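You operate a simulated robot arm through the tools that you are given. There is no shell and no other tool. Be economical: measure what you need, move in short steps, check, and stop when the job is done.

You run a simulated two-armed robot. Do the job below in one go: nothing can be reset, and whatever is moved stays where it is left.

JOB
Take the cap off the green bottle and lay it down on the setting bench.

Only the result counts: the job must be done as asked and must still hold three seconds after the hand-in. Knocking over, shifting, dropping, spilling or breaking anything else fails it. A push-on lid holds only when it is set on centred and level and pressed home; a screw cap is set on level and turned clockwise until tight.

ROBOT AND FRAMES
Two 7-joint arms with four-finger grippers on one trunk, on a base that drives. Base frame: it is fixed to the floor where the robot stands at the start and does not move with it; the origin is under the middle of the robot, x ahead of it, y to its left, z up; the surface under the hand at the start is at about z = 860. Units: mm, degrees, N and s.
The left shoulder is at the start at [40, 181, 1179], the right one opposite. With the tool pointing down near the work surface each hand reaches from about 320 to 840 mm from the robot's upright axis, wherever it stands, measured 20 degrees to its own side. Payload 3.67 kg a hand.
The TCP of each hand is the grasp point between the finger pads, 28 mm short of the fingertips. In the tool frame z runs along the fingers and y along their closing line. The gripper opens to 112 mm. The gripper's body begins 73 mm behind the TCP.
Orientation is told as [roll, pitch, yaw] about the base's x, y, z axes, in that order, counted from this pose: with the fingers straight down and closing along the base's y, the tool's x points along the base's -x, its y along +y and its z along -z.

CONTROLS
- The arms move only by the tool apply_moves. It takes "left_commands", "right_commands" or both (then of equal length, played together; a hand with none holds still); each is a list of rows, each a list of 3 entries, a list of its own where there are three numbers: the finger opening in mm, from 0 to 112, then the shift along the base's x, y, z in mm, then the turn, a rotation vector about the base's x, y, z in degrees. In form: [[grip, [x, y, z], [rx, ry, rz]], ...]. A call has 1 to 12 rows; each row is the pose to reach, as a shift and turn from the pose commanded when the call began. Each row takes 0.2 s and may step no farther than 50 mm and 8.6 degrees from the row before; otherwise, or with a gripper value out of range, the whole call is refused. A pose out of reach is approached as far as the arm can. The call stops where the force on the tool passes 40 N (or 10 N more than at its start, if that is more) or the arm is blocked; 0.2 s more then pass. Each finger halts on what it meets, pressing with about 39 N; the grip force reading is that of the motor and also rises with nothing between the fingers. The clock runs only during rows and for 0.2 s after the last one: add rows that repeat a pose to give the fingers time. The reply holds the time, the measured pose of the TCP, the force on the tool along the base axes, the opening and the grip force, in the units named above and with some noise, with the torque about the TCP (base axes, N m) and any sound that the robot's microphone picked up.
- Cameras (640 x 400 px; columns grow to the right, rows downward): "scene" is now at [110.3, 20.1, 1422.2]; the picture's right is [0.22, -0.98, 0.00], its down [-0.46, -0.10, -0.88] and it looks along [0.86, 0.19, -0.47] (base axes); focal length 290 px, centre (320, 200). "left" rides on the left gripper at [60, 18, -104] in its tool frame; the picture's right is [-0.29, 0.96, 0.00], its down [-0.80, -0.24, -0.55] and it looks along [-0.53, -0.16, 0.83] (tool axes); focal length 234 px, centre (320, 200). "right" rides on the right gripper at [60, -18, -104] in its tool frame; the picture's right is [0.29, 0.96, 0.00], its down [-0.80, 0.24, -0.55] and it looks along [-0.53, 0.16, 0.83] (tool axes); focal length 234 px, centre (320, 200). There is no depth. A picture from a camera that has moved, and an enlarged one, comes with that camera's place and axes in the base frame and with its lens.
- grab_frame(camera): a new picture of that camera. The clock stands still meanwhile.
- lift_body(by): slides the trunk up (or, below 0, down) by that many mm; the arms and the scene camera ride with it, the base frame stays. It gives what a move gives, with no picture.
- steer(legs): drives the robot by 1 to 6 legs, each [ahead, left, turn to the left] in mm, mm and degrees, along the robot's own axes; the way and the turn of a leg run together, so that a leg with both is an arc; at most 1500 mm and 180 degrees a leg. The arms and the cameras ride along, it lands a little off, and it stops where it bumps. It gives what a move gives.
- aim_head(pan, tilt): turns the head with the scene camera to pan (to the left, within 86 degrees either way) and tilt (down, from -29 to 69), counted from straight ahead of the robot. It gives what a move gives.
- inspect(camera, box): a new picture of the part [left, top, right, bottom] of that camera's present view, enlarged. The clock stands still meanwhile.
- close_job(): hands the job in; it is judged then, once.

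Work in short steps. Places have to be worked out from the pictures, the camera data and where the tool is seen: move nearer, look again, correct. Check each grasp and each placing, and mend what went wrong. You have 120 turns and 88 pictures in all, those below and enlarged ones among them. Open the grippers and draw the arms clear of the work before you hand the job in, unless the task says otherwise; then end with one line.

The tools are called by a JSON object that holds its "api" and its "payload". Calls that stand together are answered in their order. apply_moves: Moves the arms, as the interface text tells. Its arguments: {"type":"object","properties":{"left_commands":{"type":"array","items":{"type":"array"}},"right_commands":{"type":"array","items":{"type":"array"}}},"required":[]} The other tools are called the same way: lift_body (by) slides the trunk up or down; steer (legs) drives the base; aim_head (pan, tilt) turns the head that bears the scene camera; grab_frame (camera) takes a picture; inspect (camera, box) takes an enlarged picture of a part of a camera's view; close_job () hands the job in.

At the start:

```text
t: 0.0
left_eef_pos: [526.9, 365.5, 1214.3]
left_tcp_rot: [0.0, 0.1, -0.1]
left_contact_force: [-0.4, 0.5, -0.1]
left_wrist_torque: [0.01, 0.0, -0.01]
left_gripper_width: 111.8
left_grip_force: 0.0
right_eef_pos: [555.7, -179.3, 1137.6]
right_tcp_rot: [0.0, 0.1, -0.1]
right_contact_force: [0.7, 0.2, 0.6]
right_wrist_torque: [0.06, 0.01, 0.02]
right_gripper_width: 112.2
right_grip_force: 0.0
trunk travel left (down, up): [-300.0, 214.0]
robot x, y, heading: [-1.2, 1.9, -0.1]
head pan, tilt: [12.6, 27.9]
```

scene: 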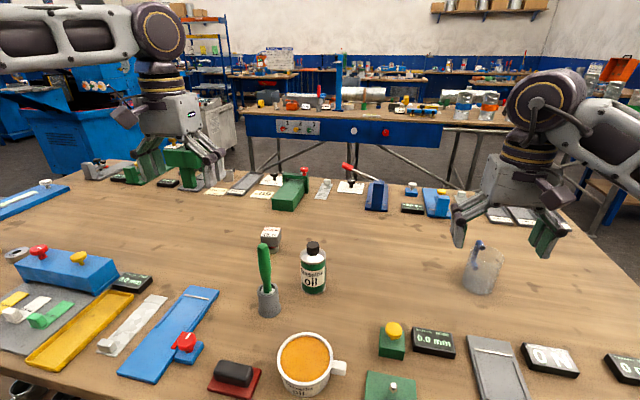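
right: 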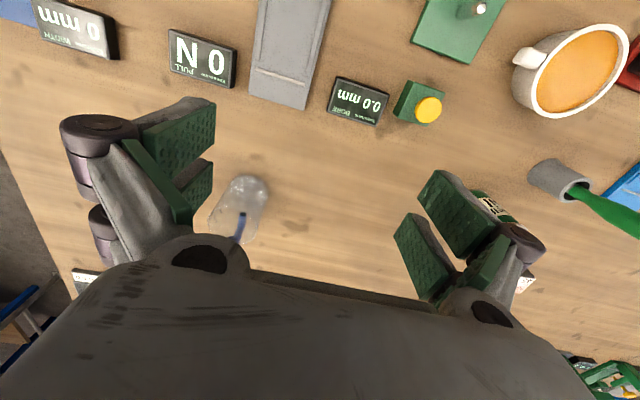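
left: 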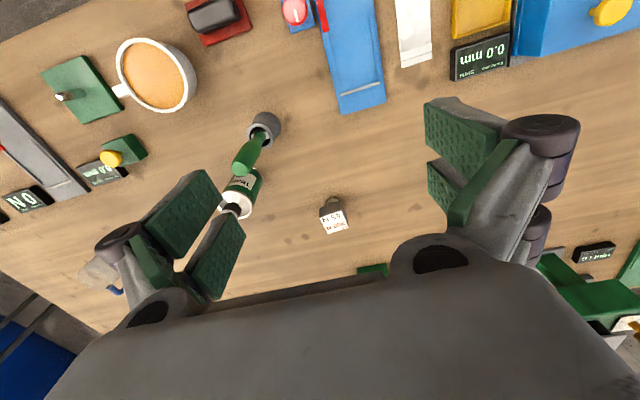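

The green bottle with a black cap stands near scene px (313,268). I need to identify the "setting bench", so I enlarge the relevant parts.

{"api": "inspect", "payload": {"camera": "scene", "box": [240, 220, 360, 330]}}

{"api": "inspect", "payload": {"camera": "scene", "box": [220, 30, 540, 230]}}

```text
3.64 times, centred on (300, 275) of scene
camera zoom: at [110.3, 20.1, 1422.2], right [0.22, -0.98, 0.0], down [-0.46, -0.1, -0.88], along [0.86, 0.19, -0.47], focal length 1054 px, centre (393, -73)
```

zoom: 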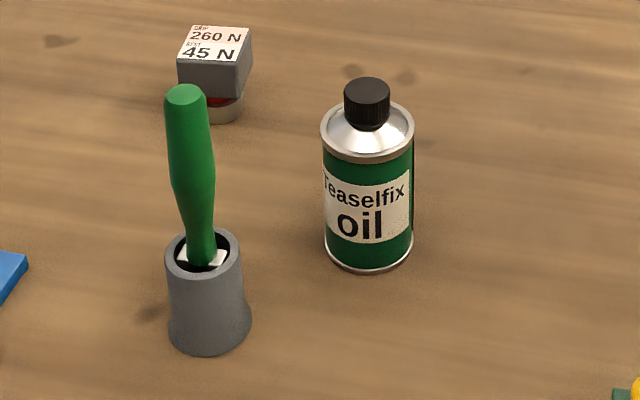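

```text
2.00 times, centred on (380, 130) of scene
camera zoom: at [110.3, 20.1, 1422.2], right [0.22, -0.98, 0.0], down [-0.46, -0.1, -0.88], along [0.86, 0.19, -0.47], focal length 580 px, centre (200, 340)
```

zoom: 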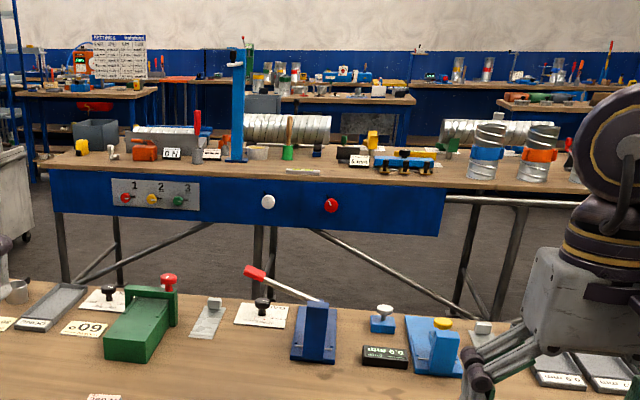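

A chart stands at the back left; I zoom in on it and on the far benches to find which bench is called "setting".

{"api": "inspect", "payload": {"camera": "scene", "box": [225, 35, 325, 97]}}

{"api": "inspect", "payload": {"camera": "scene", "box": [180, 150, 340, 250]}}

{"api": "aim_head", "payload": {"pan": 70, "tilt": 25}}

{"api": "grab_frame", "payload": {"camera": "scene"}}

{"api": "aim_head", "payload": {"pan": -60, "tilt": 25}}

{"api": "grab_frame", "payload": {"camera": "scene"}}

```text
6.40 times, centred on (275, 66) of scene
camera zoom: at [110.3, 20.1, 1422.2], right [0.22, -0.98, 0.0], down [-0.46, -0.1, -0.88], along [0.86, 0.19, -0.47], focal length 1855 px, centre (608, 1058)
```

zoom: 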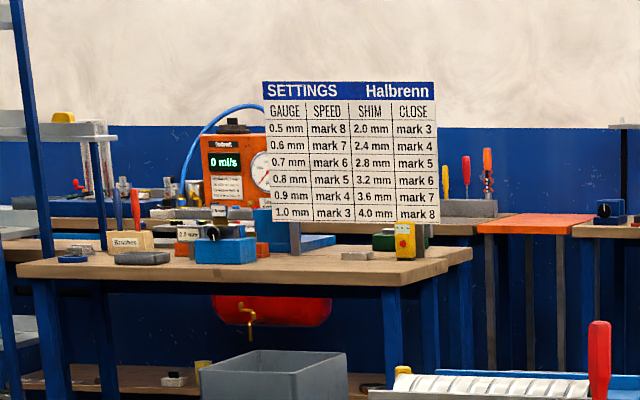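

```text
4.00 times, centred on (260, 200) of scene
camera zoom: at [110.3, 20.1, 1422.2], right [0.22, -0.98, 0.0], down [-0.46, -0.1, -0.88], along [0.86, 0.19, -0.47], focal length 1159 px, centre (560, 200)
```

zoom: 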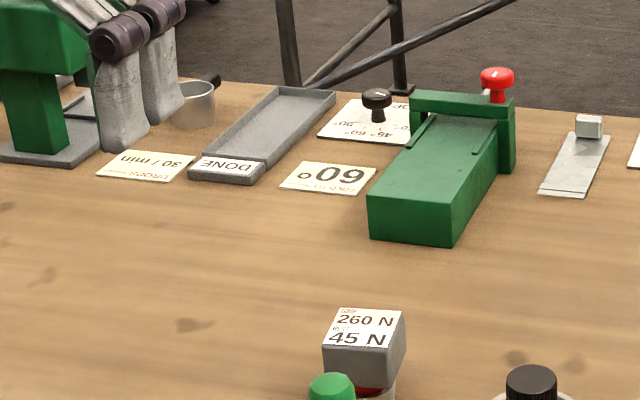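

```text
t: 1.3
left_eef_pos: [526.8, 365.4, 1215.2]
left_tcp_rot: [0.0, -0.1, 0.0]
left_contact_force: [-0.1, -0.2, 0.4]
left_wrist_torque: [-0.02, 0.01, 0.03]
left_gripper_width: 111.8
left_grip_force: 0.0
right_eef_pos: [556.9, -179.2, 1136.4]
right_tcp_rot: [0.0, 0.0, 0.0]
right_contact_force: [0.0, 0.0, -0.9]
right_wrist_torque: [0.03, 0.02, 0.0]
right_gripper_width: 111.9
right_grip_force: 0.1
trunk travel left (down, up): [-300.0, 214.0]
robot x, y, heading: [-0.1, -1.8, 0.2]
head pan, tilt: [70.0, 25.0]
```

```text
80 pictures are left
camera scene: at [52.9, 86.7, 1426.9], right [0.94, -0.34, 0.0], down [-0.15, -0.4, -0.91], along [0.31, 0.85, -0.42], focal length 290 px, centre (320, 200)
```

scene: 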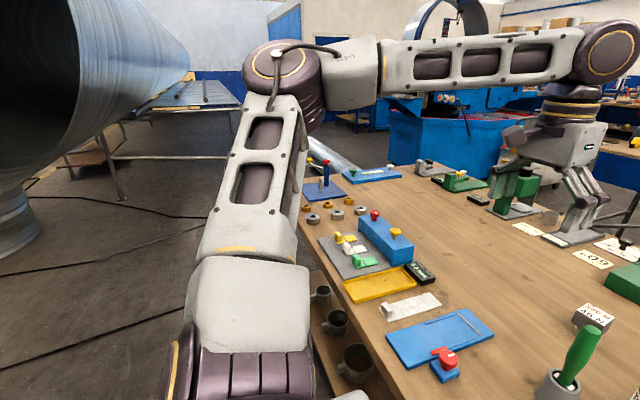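

```text
t: 3.4
left_eef_pos: [526.4, 365.2, 1215.3]
left_tcp_rot: [0.0, 0.0, 0.0]
left_contact_force: [-0.3, 1.1, 0.1]
left_wrist_torque: [0.0, 0.04, 0.02]
left_gripper_width: 112.1
left_grip_force: 0.1
right_eef_pos: [556.4, -180.7, 1136.1]
right_tcp_rot: [0.0, 0.0, 0.0]
right_contact_force: [0.4, -0.7, -0.7]
right_wrist_torque: [0.02, 0.0, -0.03]
right_gripper_width: 111.9
right_grip_force: 0.1
trunk travel left (down, up): [-300.0, 214.0]
robot x, y, heading: [-0.7, 3.8, 0.0]
head pan, tilt: [-60.0, 25.0]
```

```text
79 pictures are left
camera scene: at [67.4, -79.6, 1426.9], right [-0.87, -0.5, 0.0], down [-0.21, 0.37, -0.91], along [0.45, -0.78, -0.42], focal length 290 px, centre (320, 200)
```

scene: 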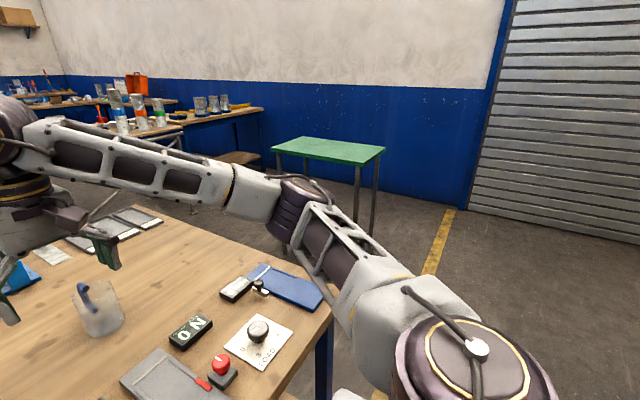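

"Places" lists nothing further away, so I take the setting bench to be the gauge-covered bench before me. Scene picture puts the bottle at about (648,156), 66 mm wide, cap top at about z 1005, 30 mm wide. I check it with the wrist cameras.

{"api": "inspect", "payload": {"camera": "left", "box": [180, 100, 340, 240]}}

{"api": "aim_head", "payload": {"pan": 12, "tilt": 40}}

{"api": "grab_frame", "payload": {"camera": "scene"}}

```text
2.86 times, centred on (260, 170) of left
camera zoom: at [466.6, 382.5, 1318.6], right [0.29, 0.96, 0.0], down [0.8, -0.24, 0.55], along [0.53, -0.16, -0.83], focal length 669 px, centre (491, 286)
```

zoom: 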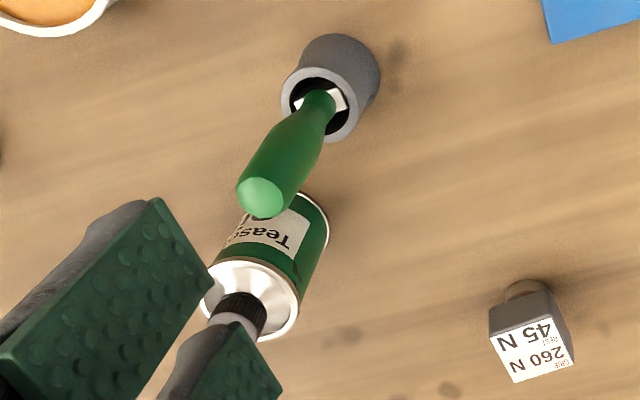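

```text
t: 4.8
left_eef_pos: [527.3, 365.3, 1212.9]
left_tcp_rot: [0.1, 0.0, 0.0]
left_contact_force: [-0.3, 0.7, 0.7]
left_wrist_torque: [0.0, 0.01, -0.01]
left_gripper_width: 112.0
left_grip_force: 0.1
right_eef_pos: [556.9, -179.3, 1135.9]
right_tcp_rot: [-0.1, 0.0, -0.1]
right_contact_force: [0.6, 0.8, 0.6]
right_wrist_torque: [-0.01, -0.03, 0.0]
right_gripper_width: 112.1
right_grip_force: 0.1
trunk travel left (down, up): [-300.0, 214.0]
robot x, y, heading: [1.8, 2.5, 0.1]
head pan, tilt: [12.0, 40.0]
```

```text
77 pictures are left
camera scene: at [104.5, 17.8, 1403.6], right [0.21, -0.98, 0.0], down [-0.63, -0.13, -0.77], along [0.75, 0.16, -0.64], focal length 290 px, centre (320, 200)
```

scene: 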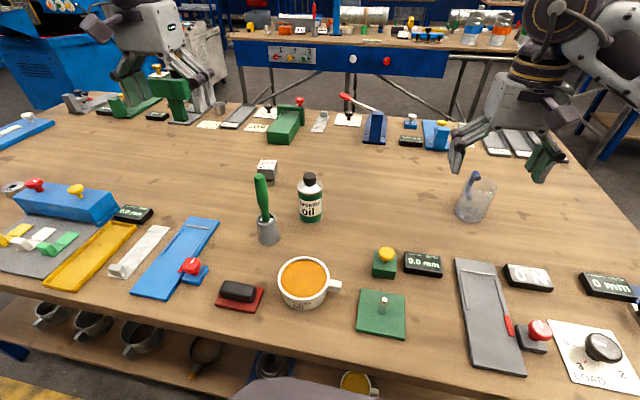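

Both views agree on roughly (652,158). I bring the left hand above the bottle, well clear of it, to see cap in line with the tool.

{"api": "apply_moves", "payload": {"left_commands": [[112, [20, -35, -10], [0, 0, 0]], [112, [40, -70, -20], [0, 0, 0]], [112, [60, -105, -40], [0, 0, 0]], [112, [80, -140, -65], [0, 0, 0]], [112, [100, -175, -90], [0, 0, 0]], [112, [121, -207, -100], [0, 0, 0]], [112, [121, -207, -100], [0, 0, 0]]]}}

{"api": "grab_frame", "payload": {"camera": "left"}}

{"api": "inspect", "payload": {"camera": "scene", "box": [230, 100, 390, 260]}}

```text
t: 6.4
left_eef_pos: [635.7, 168.5, 1114.3]
left_tcp_rot: [-0.1, -0.1, 0.0]
left_contact_force: [-0.8, -0.1, 0.3]
left_wrist_torque: [0.0, -0.02, 0.02]
left_gripper_width: 111.8
left_grip_force: 0.2
left hand out of reach, approached as far as the arm can: row 6, 7
right_eef_pos: [557.0, -178.9, 1136.5]
right_tcp_rot: [0.0, 0.0, 0.1]
right_contact_force: [-0.4, -0.1, -0.4]
right_wrist_torque: [-0.02, -0.03, -0.02]
right_gripper_width: 112.0
right_grip_force: 0.1
trunk travel left (down, up): [-300.0, 214.0]
robot x, y, heading: [0.4, -1.4, 0.1]
head pan, tilt: [12.0, 40.0]
```

```text
76 pictures are left
camera left: at [574.7, 185.5, 1218.2], right [0.29, 0.96, 0.0], down [0.8, -0.24, 0.56], along [0.53, -0.16, -0.83], focal length 234 px, centre (320, 200)
```

left: 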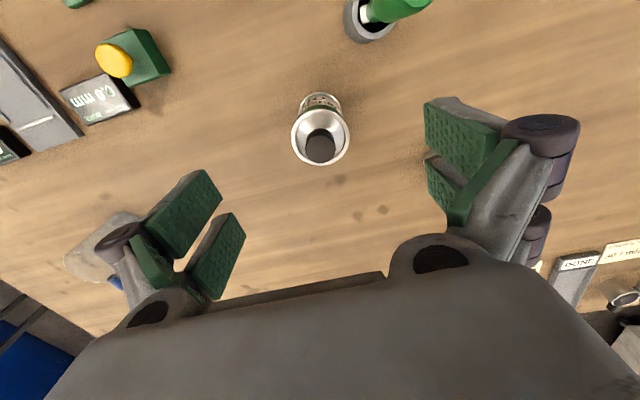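

```text
2.50 times, centred on (310, 180) of scene
camera zoom: at [104.2, 17.9, 1403.7], right [0.21, -0.98, 0.0], down [-0.63, -0.13, -0.77], along [0.75, 0.16, -0.64], focal length 725 px, centre (345, 250)
```

zoom: 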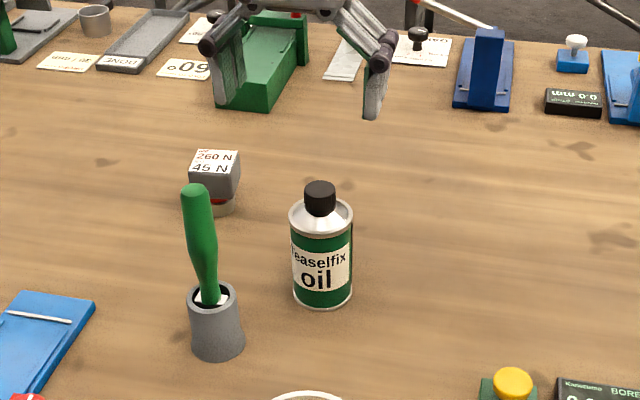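

Bottle axis now measures about (655,160), cap top z≈1005. The left arm is near its reach limit at this height, so I retreat it up-left and lower the trunk 100 mm.

{"api": "apply_moves", "payload": {"left_commands": [[112, [-10, 30, 30], [0, 0, 0]], [112, [-30, 60, 60], [0, 0, 0]], [112, [-50, 95, 80], [0, 0, 0]], [112, [-70, 130, 100], [0, 0, 0]], [112, [-90, 165, 120], [0, 0, 0]]]}}

{"api": "lift_body", "payload": {"by": -100}}

```text
t: 7.6
left_eef_pos: [540.2, 337.7, 1233.7]
left_tcp_rot: [0.0, 0.0, 0.0]
left_contact_force: [-0.4, 1.5, -0.5]
left_wrist_torque: [0.0, -0.03, 0.02]
left_gripper_width: 111.8
left_grip_force: 0.0
right_eef_pos: [554.3, -179.9, 1136.8]
right_tcp_rot: [-0.1, -0.1, 0.0]
right_contact_force: [-0.9, 0.1, -0.8]
right_wrist_torque: [0.03, -0.05, 0.02]
right_gripper_width: 112.0
right_grip_force: 0.0
trunk travel left (down, up): [-300.0, 214.0]
robot x, y, heading: [2.1, -0.6, -0.1]
head pan, tilt: [12.0, 40.0]
```

```text
t: 8.9
left_eef_pos: [543.2, 335.4, 1134.8]
left_tcp_rot: [0.0, 0.0, 0.0]
left_contact_force: [-0.3, 0.3, 0.3]
left_wrist_torque: [-0.01, -0.04, -0.02]
left_gripper_width: 111.9
left_grip_force: 0.0
right_eef_pos: [556.7, -179.0, 1037.1]
right_tcp_rot: [0.0, 0.0, 0.0]
right_contact_force: [-0.7, 0.0, 0.7]
right_wrist_torque: [0.01, 0.0, 0.01]
right_gripper_width: 112.0
right_grip_force: 0.1
trunk travel left (down, up): [-200.0, 314.0]
robot x, y, heading: [0.3, 4.5, -0.2]
head pan, tilt: [12.0, 40.0]
```

The trunk is down. Now I turn the right hand to point forward-left and 30° below horizontal, staying high over the bench.

{"api": "apply_moves", "payload": {"right_commands": [[112, [0, 5, 10], [2.84, -4.93, 4.93]], [112, [0, 10, 20], [5.69, -9.85, 9.85]], [112, [0, 15, 30], [8.54, -14.78, 14.78]], [112, [0, 20, 35], [11.38, -19.7, 19.7]], [112, [0, 25, 40], [14.2, -24.6, 24.6]], [112, [0, 30, 45], [17.1, -29.6, 29.6]], [112, [0, 40, 50], [19.9, -34.5, 34.5]], [112, [0, 50, 50], [22.8, -39.4, 39.4]], [112, [0, 60, 50], [25.6, -44.3, 44.3]], [112, [0, 70, 50], [28.5, -49.3, 49.3]], [112, [0, 80, 50], [31.3, -54.2, 54.2]], [112, [0, 80, 50], [31.3, -54.2, 54.2]]]}}

{"api": "grab_frame", "payload": {"camera": "scene"}}

{"api": "grab_frame", "payload": {"camera": "right"}}

```text
t: 11.6
left_eef_pos: [543.7, 335.3, 1133.7]
left_tcp_rot: [0.0, 0.0, 0.0]
left_contact_force: [0.0, -0.3, 0.7]
left_wrist_torque: [0.01, 0.06, 0.0]
left_gripper_width: 111.9
left_grip_force: 0.0
right_eef_pos: [555.1, -115.4, 1086.5]
right_tcp_rot: [6.1, -52.2, 47.4]
right_contact_force: [-0.6, -0.3, 0.2]
right_wrist_torque: [-0.02, 0.0, -0.01]
right_gripper_width: 112.1
right_grip_force: 0.0
right hand out of reach, approached as far as the arm can: row 10, 11, 12
trunk travel left (down, up): [-200.0, 314.0]
robot x, y, heading: [1.3, 1.9, -0.1]
head pan, tilt: [12.0, 40.0]
```

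```text
74 pictures are left
camera scene: at [104.4, 17.7, 1304.5], right [0.21, -0.98, 0.0], down [-0.63, -0.13, -0.77], along [0.75, 0.16, -0.64], focal length 290 px, centre (320, 200)
```

scene: 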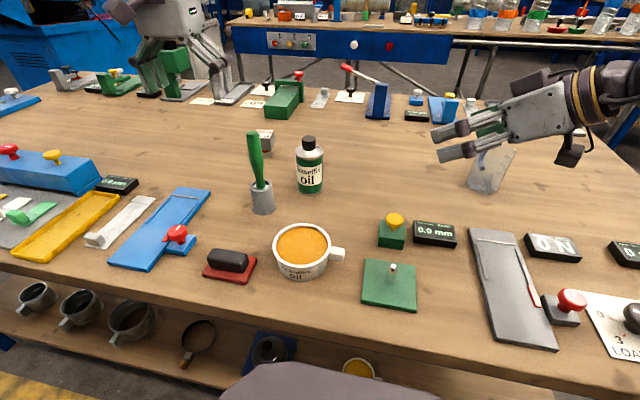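

```text
73 pictures are left
camera right: at [499.2, -220.2, 1101.2], right [-0.88, 0.45, -0.16], down [-0.11, 0.15, 0.98], along [0.47, 0.88, -0.08], focal length 234 px, centre (320, 200)
```

right: 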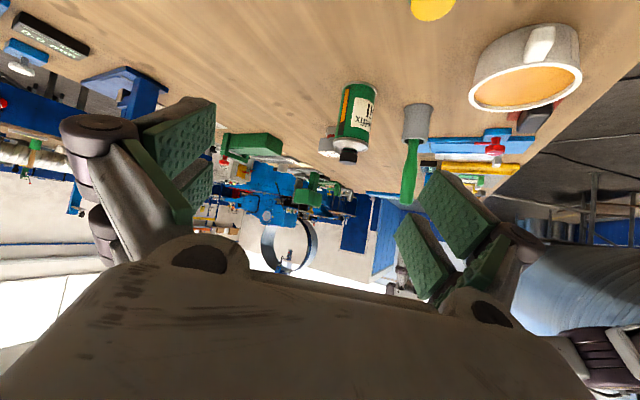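

The hand stopped about 38° below horizontal, heading 55°, which is a usable approach. I keep that orientation and move to a standoff about 100 mm before the bottle along the tool axis.

{"api": "apply_moves", "payload": {"right_commands": [[112, [5, 40, 0], [0, 0, 0]], [112, [15, 80, -20], [0, 0, 0]], [112, [25, 115, -45], [0, 0, 0]], [112, [35, 150, -70], [0, 0, 0]], [112, [45, 180, -95], [0, 0, 0]], [112, [53, 205, -117], [0, 0, 0]], [112, [53, 205, -117], [0, 0, 0]]]}}

{"api": "grab_frame", "payload": {"camera": "scene"}}

{"api": "grab_frame", "payload": {"camera": "right"}}

```text
t: 13.2
left_eef_pos: [543.6, 337.0, 1134.8]
left_tcp_rot: [0.0, 0.0, 0.1]
left_contact_force: [0.0, -0.9, 1.0]
left_wrist_torque: [0.04, -0.02, -0.01]
left_gripper_width: 112.0
left_grip_force: 0.1
right_eef_pos: [606.1, 87.8, 968.1]
right_tcp_rot: [6.2, -52.3, 47.3]
right_contact_force: [-0.6, -0.9, 0.3]
right_wrist_torque: [0.02, 0.01, -0.02]
right_gripper_width: 111.9
right_grip_force: 0.0
trunk travel left (down, up): [-200.0, 314.0]
robot x, y, heading: [0.8, 0.4, -0.1]
head pan, tilt: [12.0, 40.0]
```

```text
72 pictures are left
camera scene: at [104.1, 17.3, 1304.6], right [0.21, -0.98, 0.0], down [-0.63, -0.13, -0.77], along [0.75, 0.16, -0.64], focal length 290 px, centre (320, 200)
```

scene: 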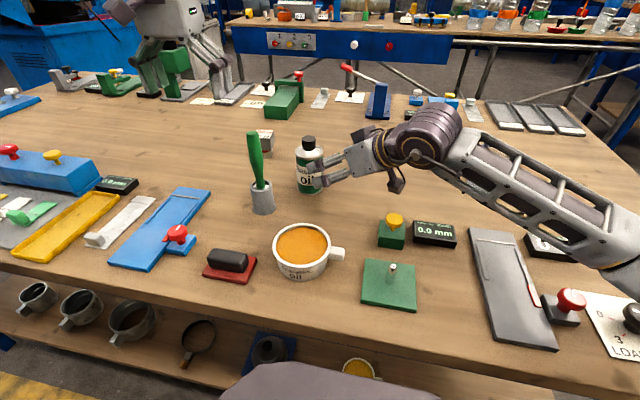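

```text
71 pictures are left
camera right: at [548.8, -17.3, 983.2], right [-0.88, 0.45, -0.16], down [-0.11, 0.14, 0.98], along [0.47, 0.88, -0.08], focal length 234 px, centre (320, 200)
```

right: 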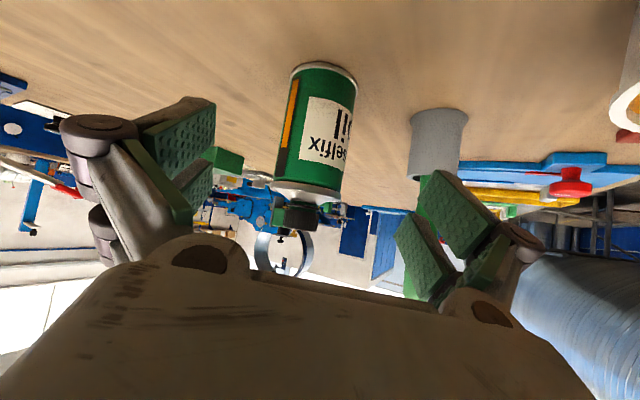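

The bottle lies centred between the open fingers (lateral offset about 1 mm). I advance along the tool axis to straddle it at about z 906.

{"api": "apply_moves", "payload": {"right_commands": [[112, [12, 18, -16], [0, 0, 0]], [112, [24, 36, -31], [0, 0, 0]], [112, [36, 54, -47], [0, 0, 0]], [112, [48, 71, -62], [0, 0, 0]], [112, [48, 71, -62], [0, 0, 0]]]}}

{"api": "grab_frame", "payload": {"camera": "right"}}

{"api": "inspect", "payload": {"camera": "scene", "box": [230, 100, 430, 225]}}

```text
t: 14.3
left_eef_pos: [544.1, 336.2, 1133.7]
left_tcp_rot: [0.0, 0.0, 0.0]
left_contact_force: [0.4, 0.3, -0.5]
left_wrist_torque: [-0.01, -0.02, -0.01]
left_gripper_width: 112.1
left_grip_force: 0.1
right_eef_pos: [655.4, 157.8, 907.2]
right_tcp_rot: [6.2, -52.2, 47.4]
right_contact_force: [0.4, 0.1, -0.2]
right_wrist_torque: [0.03, 0.02, 0.03]
right_gripper_width: 112.0
right_grip_force: 0.0
trunk travel left (down, up): [-200.0, 314.0]
robot x, y, heading: [-2.8, 3.4, 0.2]
head pan, tilt: [12.0, 40.0]
```

```text
70 pictures are left
camera right: at [598.3, 53.1, 921.2], right [-0.88, 0.45, -0.16], down [-0.11, 0.15, 0.98], along [0.47, 0.88, -0.08], focal length 234 px, centre (320, 200)
```

right: 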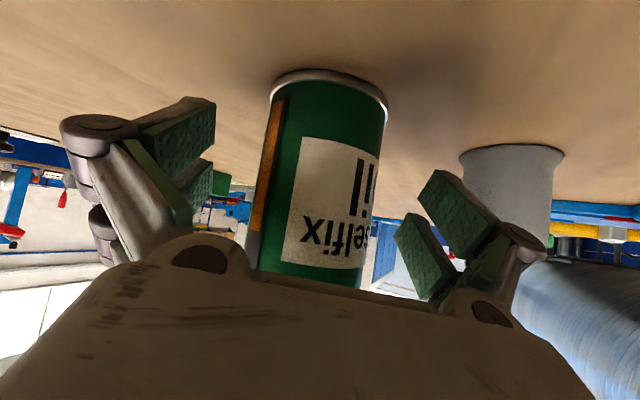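

```text
3.20 times, centred on (330, 162) of scene
camera zoom: at [104.1, 17.4, 1304.5], right [0.21, -0.98, 0.0], down [-0.63, -0.13, -0.77], along [0.75, 0.16, -0.64], focal length 928 px, centre (288, 320)
```

zoom: 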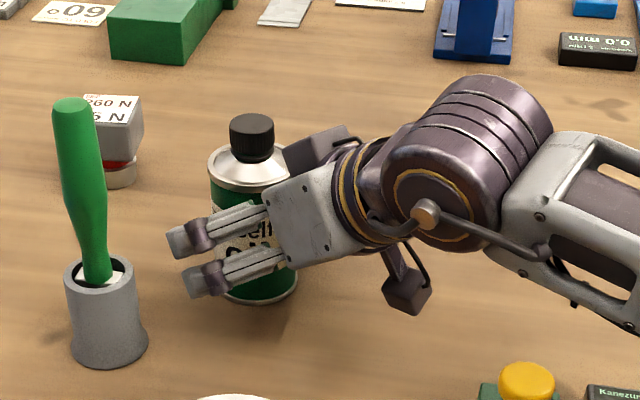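

The bottle is between the fingers, centred. I close the right gripper on the body.

{"api": "apply_moves", "payload": {"right_commands": [[85, [0, 0, 0], [0, 0, 0]], [70, [0, 0, 0], [0, 0, 0]], [60, [0, 0, 0], [0, 0, 0]], [50, [0, 0, 0], [0, 0, 0]], [50, [0, 0, 0], [0, 0, 0]]]}}

{"api": "grab_frame", "payload": {"camera": "right"}}

```text
t: 15.6
left_eef_pos: [542.4, 336.1, 1134.1]
left_tcp_rot: [0.0, 0.0, 0.0]
left_contact_force: [0.3, 0.0, 0.4]
left_wrist_torque: [-0.01, 0.03, 0.02]
left_gripper_width: 112.1
left_grip_force: 0.2
right_eef_pos: [657.0, 157.9, 907.9]
right_tcp_rot: [6.2, -52.2, 47.4]
right_contact_force: [2.9, -1.6, 4.3]
right_wrist_torque: [-0.14, -0.22, 0.02]
right_gripper_width: 61.2
right_grip_force: 38.8
trunk travel left (down, up): [-200.0, 314.0]
robot x, y, heading: [-1.6, -1.5, -0.1]
head pan, tilt: [12.0, 40.0]
```

```text
68 pictures are left
camera right: at [598.6, 52.9, 921.7], right [-0.88, 0.45, -0.16], down [-0.11, 0.15, 0.98], along [0.47, 0.88, -0.08], focal length 234 px, centre (320, 200)
```

right: 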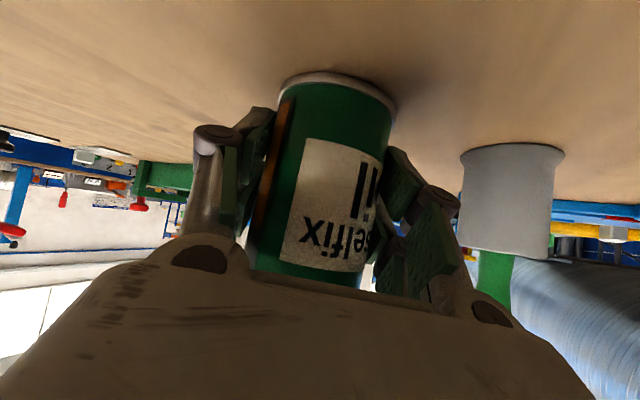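

The bottle is held, but with the trunk low the left arm would be short of reach above the cap. I release, back the right hand out along its axis, and raise the trunk 200 mm to give both arms room.

{"api": "apply_moves", "payload": {"right_commands": [[80, [0, 0, 0], [0, 0, 0]], [112, [0, 0, 0], [0, 0, 0]], [112, [0, 0, 0], [0, 0, 0]], [112, [-12, -18, 16], [0, 0, 0]], [112, [-24, -36, 31], [0, 0, 0]], [112, [-36, -54, 47], [0, 0, 0]], [112, [-50, -74, 64], [0, 0, 0]], [112, [-70, -104, 84], [0, 0, 0]]]}}

{"api": "lift_body", "payload": {"by": 200}}

{"api": "grab_frame", "payload": {"camera": "scene"}}

```text
t: 17.4
left_eef_pos: [542.0, 336.2, 1134.8]
left_tcp_rot: [0.2, 0.0, 0.1]
left_contact_force: [0.3, -0.3, 0.0]
left_wrist_torque: [0.01, -0.02, -0.02]
left_gripper_width: 112.0
left_grip_force: 0.0
right_eef_pos: [584.0, 54.1, 990.6]
right_tcp_rot: [6.3, -52.2, 47.4]
right_contact_force: [0.7, 0.0, 0.5]
right_wrist_torque: [-0.02, -0.03, -0.01]
right_gripper_width: 112.0
right_grip_force: 0.0
trunk travel left (down, up): [-200.0, 314.0]
robot x, y, heading: [-1.2, -1.1, 0.2]
head pan, tilt: [12.0, 40.0]
```

```text
t: 19.5
left_eef_pos: [543.6, 336.7, 1333.9]
left_tcp_rot: [0.0, -0.1, 0.0]
left_contact_force: [0.0, 0.6, 0.5]
left_wrist_torque: [0.0, 0.01, 0.03]
left_gripper_width: 112.2
left_grip_force: 0.0
right_eef_pos: [585.0, 56.2, 1188.7]
right_tcp_rot: [6.2, -52.1, 47.4]
right_contact_force: [-0.2, 0.4, -0.5]
right_wrist_torque: [-0.01, 0.02, -0.07]
right_gripper_width: 112.0
right_grip_force: 0.0
trunk travel left (down, up): [-400.0, 114.0]
robot x, y, heading: [-2.0, 0.9, 0.1]
head pan, tilt: [12.0, 40.0]
```

```text
67 pictures are left
camera scene: at [104.6, 17.9, 1503.5], right [0.21, -0.98, 0.0], down [-0.63, -0.13, -0.77], along [0.75, 0.16, -0.64], focal length 290 px, centre (320, 200)
```

scene: 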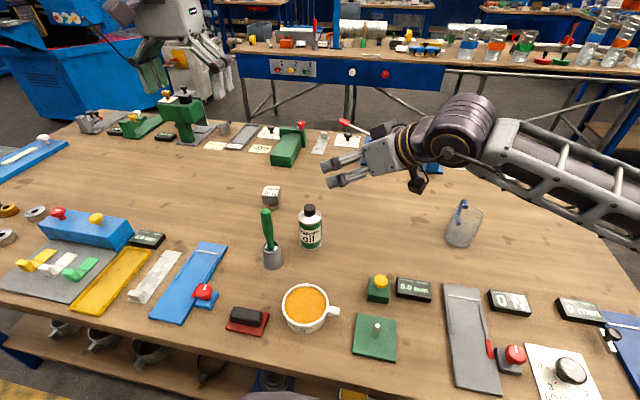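

The bottle still stands in place. I lower the right hand back to the standoff, then slide in as before.

{"api": "apply_moves", "payload": {"right_commands": [[112, [0, 0, -45], [0, 0, 0]], [112, [0, 0, -90], [0, 0, 0]], [112, [0, 0, -135], [0, 0, 0]], [112, [0, 0, -180], [0, 0, 0]], [112, [0, 0, -199], [0, 0, 0]], [112, [20, 30, -219], [0, 0, 0]], [112, [20, 30, -219], [0, 0, 0]]]}}

{"api": "grab_frame", "payload": {"camera": "right"}}

```text
t: 21.1
left_eef_pos: [542.2, 336.5, 1334.5]
left_tcp_rot: [0.0, -0.1, 0.1]
left_contact_force: [0.8, -0.5, -0.3]
left_wrist_torque: [0.02, -0.02, -0.02]
left_gripper_width: 111.9
left_grip_force: 0.1
right_eef_pos: [604.7, 83.6, 970.5]
right_tcp_rot: [6.3, -52.2, 47.4]
right_contact_force: [1.1, 0.2, 0.6]
right_wrist_torque: [0.01, 0.01, -0.01]
right_gripper_width: 112.1
right_grip_force: 0.0
trunk travel left (down, up): [-400.0, 114.0]
robot x, y, heading: [-4.6, -2.9, 0.0]
head pan, tilt: [12.0, 40.0]
```

```text
66 pictures are left
camera right: at [547.7, -20.2, 983.1], right [-0.88, 0.45, -0.16], down [-0.11, 0.14, 0.98], along [0.47, 0.88, -0.08], focal length 234 px, centre (320, 200)
```

right: 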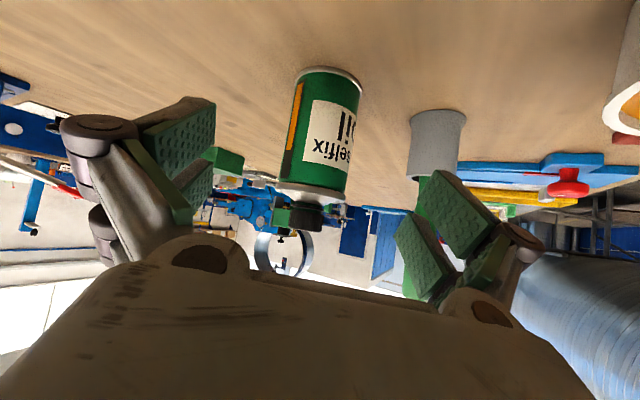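

Same geometry as before, so I slide in and grip the body again.

{"api": "apply_moves", "payload": {"right_commands": [[112, [13, 19, -16], [0, 0, 0]], [112, [26, 38, -32], [0, 0, 0]], [112, [39, 56, -48], [0, 0, 0]], [112, [51, 74, -63], [0, 0, 0]], [112, [51, 74, -63], [0, 0, 0]], [85, [51, 74, -63], [0, 0, 0]], [70, [51, 74, -63], [0, 0, 0]], [60, [51, 74, -63], [0, 0, 0]], [50, [51, 74, -63], [0, 0, 0]], [50, [51, 74, -63], [0, 0, 0]]]}}

{"api": "grab_frame", "payload": {"camera": "scene"}}

{"api": "inspect", "payload": {"camera": "scene", "box": [240, 160, 420, 280]}}

```text
t: 23.3
left_eef_pos: [543.2, 336.7, 1332.8]
left_tcp_rot: [0.1, 0.0, 0.0]
left_contact_force: [-0.1, -0.8, 0.3]
left_wrist_torque: [0.01, 0.03, -0.02]
left_gripper_width: 112.0
left_grip_force: 0.0
right_eef_pos: [654.8, 158.8, 904.9]
right_tcp_rot: [6.2, -52.2, 47.5]
right_contact_force: [-0.5, -0.1, 2.1]
right_wrist_torque: [-0.13, -0.12, -0.03]
right_gripper_width: 60.9
right_grip_force: 38.8
trunk travel left (down, up): [-400.0, 114.0]
robot x, y, heading: [-1.8, 0.5, 0.4]
head pan, tilt: [12.0, 40.0]
```

```text
65 pictures are left
camera scene: at [104.3, 17.7, 1503.5], right [0.21, -0.98, 0.0], down [-0.63, -0.13, -0.77], along [0.75, 0.16, -0.64], focal length 290 px, centre (320, 200)
```

scene: 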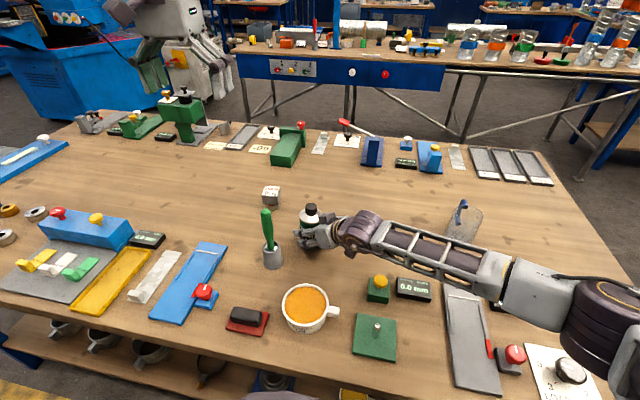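

```text
3.33 times, centred on (330, 220) of scene
camera zoom: at [104.3, 17.7, 1503.5], right [0.21, -0.98, 0.0], down [-0.63, -0.13, -0.77], along [0.75, 0.16, -0.64], focal length 966 px, centre (287, 133)
```

zoom: 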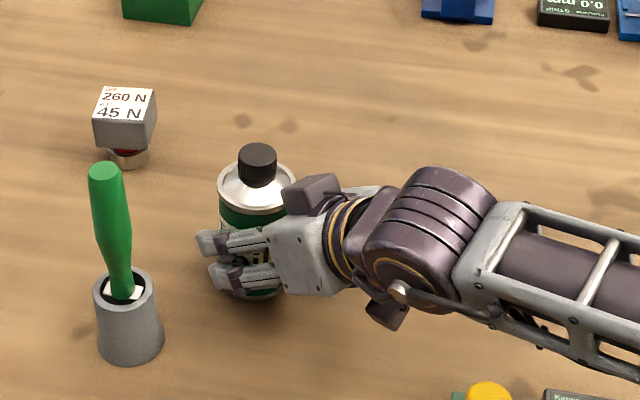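

The bottle is gripped at 61 mm. Now I bring the left hand above the cap at z≈1095 and look.

{"api": "apply_moves", "payload": {"left_commands": [[112, [25, -40, 0], [0, 0, 0]], [112, [50, -80, -5], [0, 0, 0]], [112, [75, -118, -25], [0, 0, 0]], [112, [95, -148, -55], [0, 0, 0]], [112, [105, -165, -95], [0, 0, 0]], [112, [110, -172, -140], [0, 0, 0]], [112, [113, -177, -185], [0, 0, 0]], [112, [113, -177, -215], [0, 0, 0]], [112, [113, -177, -238], [0, 0, 0]], [112, [113, -177, -238], [0, 0, 0]]]}}

{"api": "grab_frame", "payload": {"camera": "left"}}

{"api": "grab_frame", "payload": {"camera": "scene"}}

```text
t: 25.5
left_eef_pos: [635.2, 173.9, 1100.4]
left_tcp_rot: [-0.1, -0.1, 0.0]
left_contact_force: [0.2, 0.6, -0.5]
left_wrist_torque: [0.03, 0.01, 0.03]
left_gripper_width: 112.1
left_grip_force: 0.0
left hand out of reach, approached as far as the arm can: row 4, 5, 6, 7, 8, 9, 10
right_eef_pos: [655.8, 158.8, 904.3]
right_tcp_rot: [6.2, -52.3, 47.4]
right_contact_force: [2.5, 0.6, 3.8]
right_wrist_torque: [-0.04, -0.23, 0.03]
right_gripper_width: 60.9
right_grip_force: 38.2
trunk travel left (down, up): [-400.0, 114.0]
robot x, y, heading: [-0.3, -3.6, -0.1]
head pan, tilt: [12.0, 40.0]
```

```text
63 pictures are left
camera left: at [575.1, 191.9, 1204.4], right [0.29, 0.96, 0.0], down [0.8, -0.24, 0.56], along [0.53, -0.16, -0.83], focal length 234 px, centre (320, 200)
```

left: 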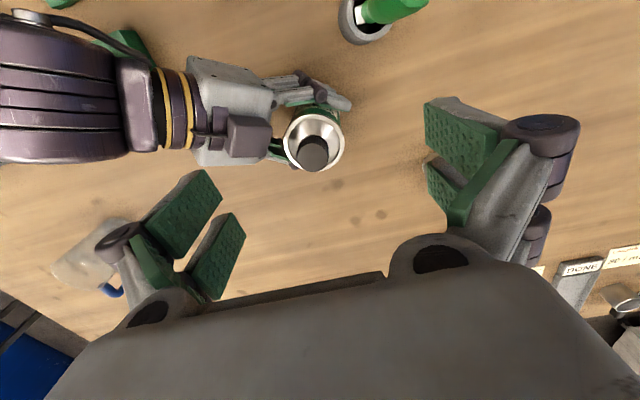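

```text
62 pictures are left
camera scene: at [104.2, 17.8, 1503.5], right [0.21, -0.98, 0.0], down [-0.63, -0.13, -0.77], along [0.75, 0.16, -0.64], focal length 290 px, centre (320, 200)
```

scene: 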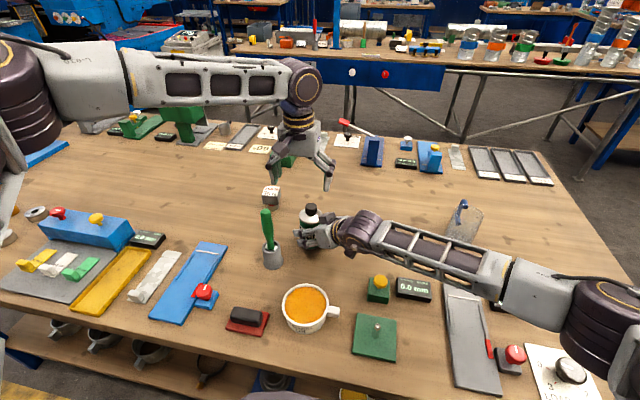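

The left arm stalls at (635,174) — probably a joint limit tied to the yaw. I test whether yawing the tool lets it go on to (656,159), staying safely high.

{"api": "apply_moves", "payload": {"left_commands": [[70, [0, 0, 0], [0, 0, 8]], [70, [0, 0, 0], [0, 0, 16]], [70, [5, -3, 0], [0, 0, 24]], [70, [10, -7, 0], [0, 0, 32]], [70, [15, -10, 0], [0, 0, 40]], [70, [21, -15, 0], [0, 0, 48]], [70, [21, -15, 0], [0, 0, 48]]]}}

```text
t: 27.1
left_eef_pos: [637.8, 176.4, 1105.7]
left_tcp_rot: [-0.1, 0.0, 48.1]
left_contact_force: [-1.1, 0.4, 0.5]
left_wrist_torque: [-0.04, -0.01, -0.02]
left_gripper_width: 70.0
left_grip_force: 0.0
left hand out of reach, approached as far as the arm can: row 3, 4, 5, 6, 7
right_eef_pos: [653.9, 160.6, 904.1]
right_tcp_rot: [6.1, -52.2, 47.4]
right_contact_force: [2.0, 0.8, 6.2]
right_wrist_torque: [-0.07, -0.27, 0.06]
right_gripper_width: 60.8
right_grip_force: 39.0
trunk travel left (down, up): [-400.0, 114.0]
robot x, y, heading: [-1.9, -0.5, 0.3]
head pan, tilt: [12.0, 40.0]
```

Yaw makes no difference, so it is a position limit. I look down to see whether the base can drive a little closer to the bench.

{"api": "aim_head", "payload": {"pan": 0, "tilt": 69}}

{"api": "grab_frame", "payload": {"camera": "scene"}}

{"api": "aim_head", "payload": {"pan": 45, "tilt": 15}}

{"api": "grab_frame", "payload": {"camera": "scene"}}

```text
t: 28.1
left_eef_pos: [638.3, 176.1, 1105.2]
left_tcp_rot: [-0.1, 0.0, 48.0]
left_contact_force: [0.8, 0.3, 0.1]
left_wrist_torque: [0.0, 0.02, -0.01]
left_gripper_width: 70.0
left_grip_force: 0.1
right_eef_pos: [654.7, 159.2, 903.8]
right_tcp_rot: [6.2, -52.3, 47.5]
right_contact_force: [2.0, 0.6, 6.6]
right_wrist_torque: [-0.14, -0.25, 0.02]
right_gripper_width: 61.0
right_grip_force: 39.0
trunk travel left (down, up): [-400.0, 114.0]
robot x, y, heading: [-0.7, -0.4, 0.2]
head pan, tilt: [0.0, 68.8]
```

```text
61 pictures are left
camera scene: at [76.9, 0.1, 1467.4], right [0.0, -1.0, 0.0], down [-0.93, 0.0, -0.36], along [0.36, 0.0, -0.93], focal length 290 px, centre (320, 200)
```

scene: 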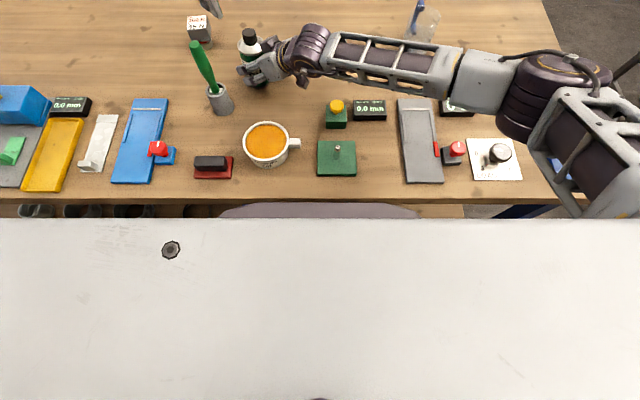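

```text
t: 29.3
left_eef_pos: [638.7, 176.0, 1105.3]
left_tcp_rot: [-0.1, 0.0, 48.1]
left_contact_force: [0.3, -0.1, 0.0]
left_wrist_torque: [-0.04, 0.02, 0.07]
left_gripper_width: 70.1
left_grip_force: 0.1
right_eef_pos: [655.1, 158.2, 904.8]
right_tcp_rot: [6.1, -52.3, 47.5]
right_contact_force: [2.0, 0.0, 7.6]
right_wrist_torque: [-0.1, -0.26, 0.03]
right_gripper_width: 60.9
right_grip_force: 39.8
trunk travel left (down, up): [-400.0, 114.0]
robot x, y, heading: [-3.8, -2.1, 0.2]
head pan, tilt: [45.0, 15.0]
```

```text
60 pictures are left
camera scene: at [86.9, 66.0, 1543.0], right [0.71, -0.71, 0.0], down [-0.18, -0.18, -0.97], along [0.68, 0.68, -0.26], focal length 290 px, centre (320, 200)
```

scene: 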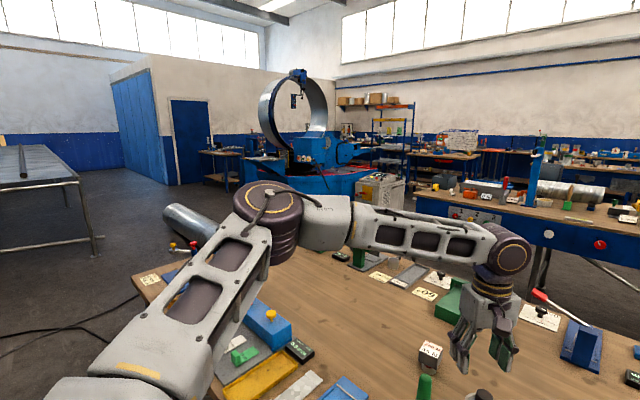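

Elbow is far from extended, so this is a shoulder-side limit: the left arm wants the bottle more to its own side. I'll release, withdraw, and turn the base about 5° right, then grip again.

{"api": "apply_moves", "payload": {"left_commands": [[70, [-10, 15, 30], [0, 0, 0]], [70, [-20, 30, 60], [0, 0, 0]], [70, [-30, 50, 80], [0, 0, 0]], [70, [-40, 70, 100], [0, 0, 0]], [70, [-40, 90, 100], [0, 0, 0]], [70, [-40, 100, 100], [0, 0, 0]], [70, [-40, 100, 100], [0, 0, 0]], [70, [-40, 100, 100], [0, 0, 0]]], "right_commands": [[80, [0, 0, 0], [0, 0, 0]], [112, [0, 0, 0], [0, 0, 0]], [112, [0, 0, 0], [0, 0, 0]], [112, [-12, -18, 16], [0, 0, 0]], [112, [-24, -36, 31], [0, 0, 0]], [112, [-36, -54, 47], [0, 0, 0]], [112, [-50, -74, 64], [0, 0, 0]], [112, [-70, -104, 84], [0, 0, 0]]]}}

{"api": "steer", "payload": {"legs": [[0, 0, -5]]}}

{"api": "aim_head", "payload": {"pan": 20, "tilt": 40}}

{"api": "grab_frame", "payload": {"camera": "scene"}}

{"api": "grab_frame", "payload": {"camera": "right"}}

```text
t: 31.1
left_eef_pos: [599.4, 273.0, 1204.5]
left_tcp_rot: [0.0, -0.2, 48.1]
left_contact_force: [0.6, 0.3, -0.7]
left_wrist_torque: [-0.01, -0.04, 0.02]
left_gripper_width: 70.1
left_grip_force: 0.1
right_eef_pos: [583.4, 57.8, 993.2]
right_tcp_rot: [6.2, -52.3, 47.6]
right_contact_force: [0.6, 0.0, 0.0]
right_wrist_torque: [-0.03, 0.0, -0.02]
right_gripper_width: 111.9
right_grip_force: 0.0
trunk travel left (down, up): [-400.0, 114.0]
robot x, y, heading: [-2.0, 0.9, -0.1]
head pan, tilt: [45.0, 15.0]
```

```text
t: 32.0
left_eef_pos: [621.9, 221.9, 1204.6]
left_tcp_rot: [0.0, 0.0, 43.2]
left_contact_force: [-1.3, 0.5, 0.1]
left_wrist_torque: [-0.04, -0.02, 0.0]
left_gripper_width: 69.8
left_grip_force: 0.1
right_eef_pos: [587.2, 8.1, 990.6]
right_tcp_rot: [6.2, -52.1, 42.5]
right_contact_force: [0.0, -0.2, -0.3]
right_wrist_torque: [0.01, -0.02, -0.01]
right_gripper_width: 112.0
right_grip_force: 0.1
trunk travel left (down, up): [-400.0, 114.0]
robot x, y, heading: [-0.4, 0.7, -4.9]
head pan, tilt: [45.0, 15.0]
```

```text
t: 32.9
left_eef_pos: [623.4, 222.3, 1203.9]
left_tcp_rot: [0.1, 0.1, 43.1]
left_contact_force: [0.7, 0.0, 0.2]
left_wrist_torque: [0.0, 0.01, 0.01]
left_gripper_width: 69.9
left_grip_force: 0.1
right_eef_pos: [586.3, 7.6, 991.5]
right_tcp_rot: [6.2, -52.2, 42.4]
right_contact_force: [0.1, 1.0, -0.1]
right_wrist_torque: [0.02, 0.04, -0.02]
right_gripper_width: 112.1
right_grip_force: 0.1
trunk travel left (down, up): [-400.0, 114.0]
robot x, y, heading: [1.5, 3.6, -5.4]
head pan, tilt: [20.0, 40.0]
```

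```text
59 pictures are left
camera scene: at [103.3, 20.9, 1503.5], right [0.26, -0.97, 0.0], down [-0.62, -0.17, -0.77], along [0.74, 0.2, -0.64], focal length 290 px, centre (320, 200)
```

scene: 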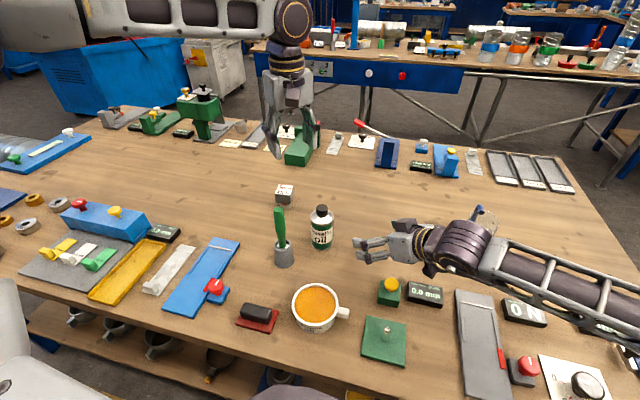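

```text
58 pictures are left
camera right: at [521.0, -91.5, 1004.8], right [-0.83, 0.53, -0.16], down [-0.1, 0.15, 0.98], along [0.54, 0.83, -0.08], focal length 234 px, centre (320, 200)
```

right: 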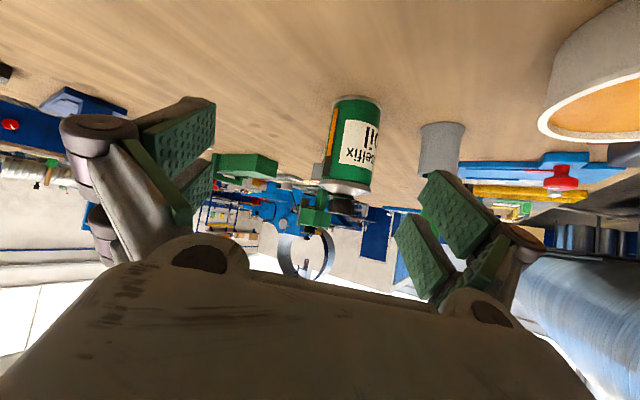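

The bottle is undisturbed. Before regripping, I test whether the left hand now reaches straight above the cap at (656,159).

{"api": "apply_moves", "payload": {"left_commands": [[60, [10, -20, -20], [0, 0, 0]], [60, [20, -40, -40], [0, 0, 0]], [60, [28, -55, -70], [0, 0, 0]], [60, [33.5, -63, -105], [0, 0, 0]], [60, [33.5, -63, -105], [0, 0, 0]]]}}

{"api": "grab_frame", "payload": {"camera": "left"}}

```text
t: 34.1
left_eef_pos: [658.1, 155.9, 1103.5]
left_tcp_rot: [0.1, -0.1, 43.1]
left_contact_force: [-0.3, 0.6, -0.3]
left_wrist_torque: [-0.02, -0.01, 0.02]
left_gripper_width: 60.1
left_grip_force: 0.1
right_eef_pos: [585.8, 8.6, 991.0]
right_tcp_rot: [6.2, -52.3, 42.5]
right_contact_force: [0.4, 0.6, 0.5]
right_wrist_torque: [-0.02, -0.01, -0.01]
right_gripper_width: 112.0
right_grip_force: 0.1
trunk travel left (down, up): [-400.0, 114.0]
robot x, y, heading: [-0.6, -2.8, -5.0]
head pan, tilt: [20.0, 40.0]
```

```text
57 pictures are left
camera left: at [601.5, 126.5, 1206.4], right [-0.44, 0.9, 0.0], down [0.75, 0.37, 0.56], along [0.5, 0.25, -0.83], focal length 234 px, centre (320, 200)
```

left: 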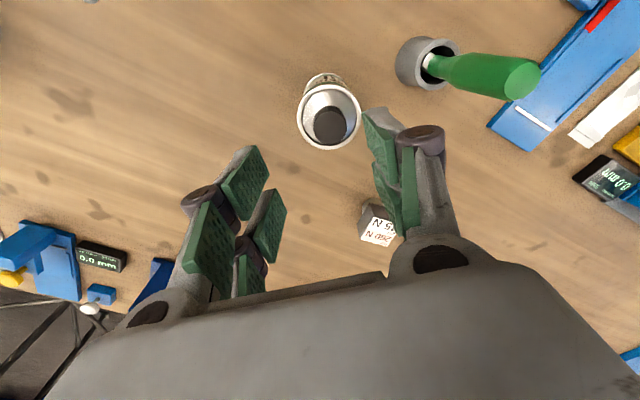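

It reaches. I enlarge to measure the cap centre relative to the tool axis precisely.

{"api": "inspect", "payload": {"camera": "left", "box": [280, 60, 380, 160]}}

```text
4.00 times, centred on (330, 110) of left
camera zoom: at [601.5, 126.5, 1206.4], right [-0.44, 0.9, 0.0], down [0.75, 0.37, 0.56], along [0.5, 0.25, -0.83], focal length 937 px, centre (280, 560)
```

zoom: 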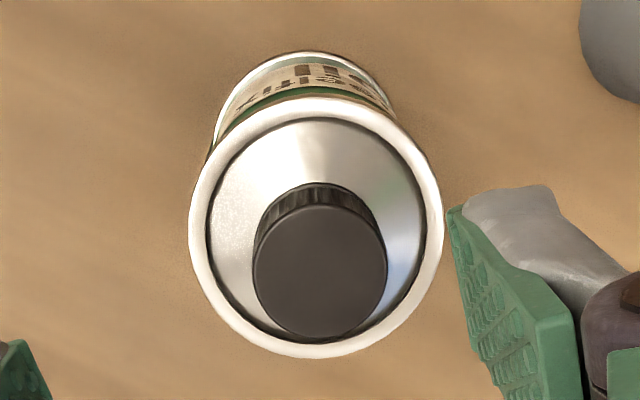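

The cap centre is about (-7,+6) from the left tool axis, i.e. near (650,162). Now the right hand moves to its standoff on the new heading (50°).

{"api": "apply_moves", "payload": {"right_commands": [[112, [4, 30, -6], [0, 0, 0]], [112, [10, 62, -14], [0, 0, 0]], [112, [16, 92, -24], [0, 0, 0]], [112, [16, 92, -24], [0, 0, 0]]]}}

{"api": "grab_frame", "payload": {"camera": "right"}}

```text
t: 35.1
left_eef_pos: [659.0, 155.3, 1103.0]
left_tcp_rot: [0.0, 0.0, 43.0]
left_contact_force: [-0.3, -1.2, 0.1]
left_wrist_torque: [0.0, 0.01, 0.02]
left_gripper_width: 59.9
left_grip_force: 0.1
right_eef_pos: [603.5, 103.6, 965.8]
right_tcp_rot: [6.2, -52.2, 42.3]
right_contact_force: [0.3, 0.1, 0.2]
right_wrist_torque: [0.0, 0.0, 0.03]
right_gripper_width: 112.2
right_grip_force: 0.0
trunk travel left (down, up): [-400.0, 114.0]
robot x, y, heading: [-0.2, 1.2, -5.0]
head pan, tilt: [20.0, 40.0]
```

```text
55 pictures are left
camera right: at [536.4, 3.8, 978.8], right [-0.83, 0.53, -0.16], down [-0.1, 0.15, 0.98], along [0.54, 0.83, -0.08], focal length 234 px, centre (320, 200)
```

right: 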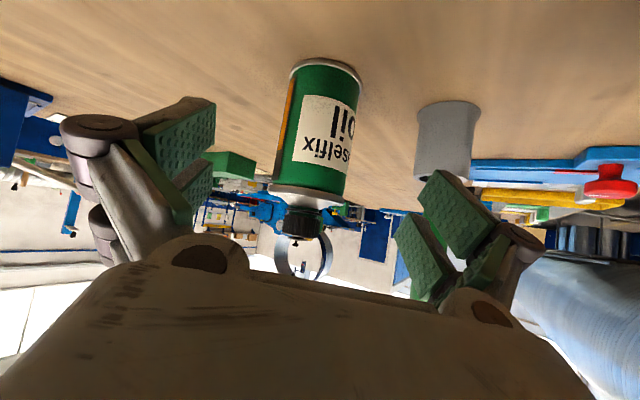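

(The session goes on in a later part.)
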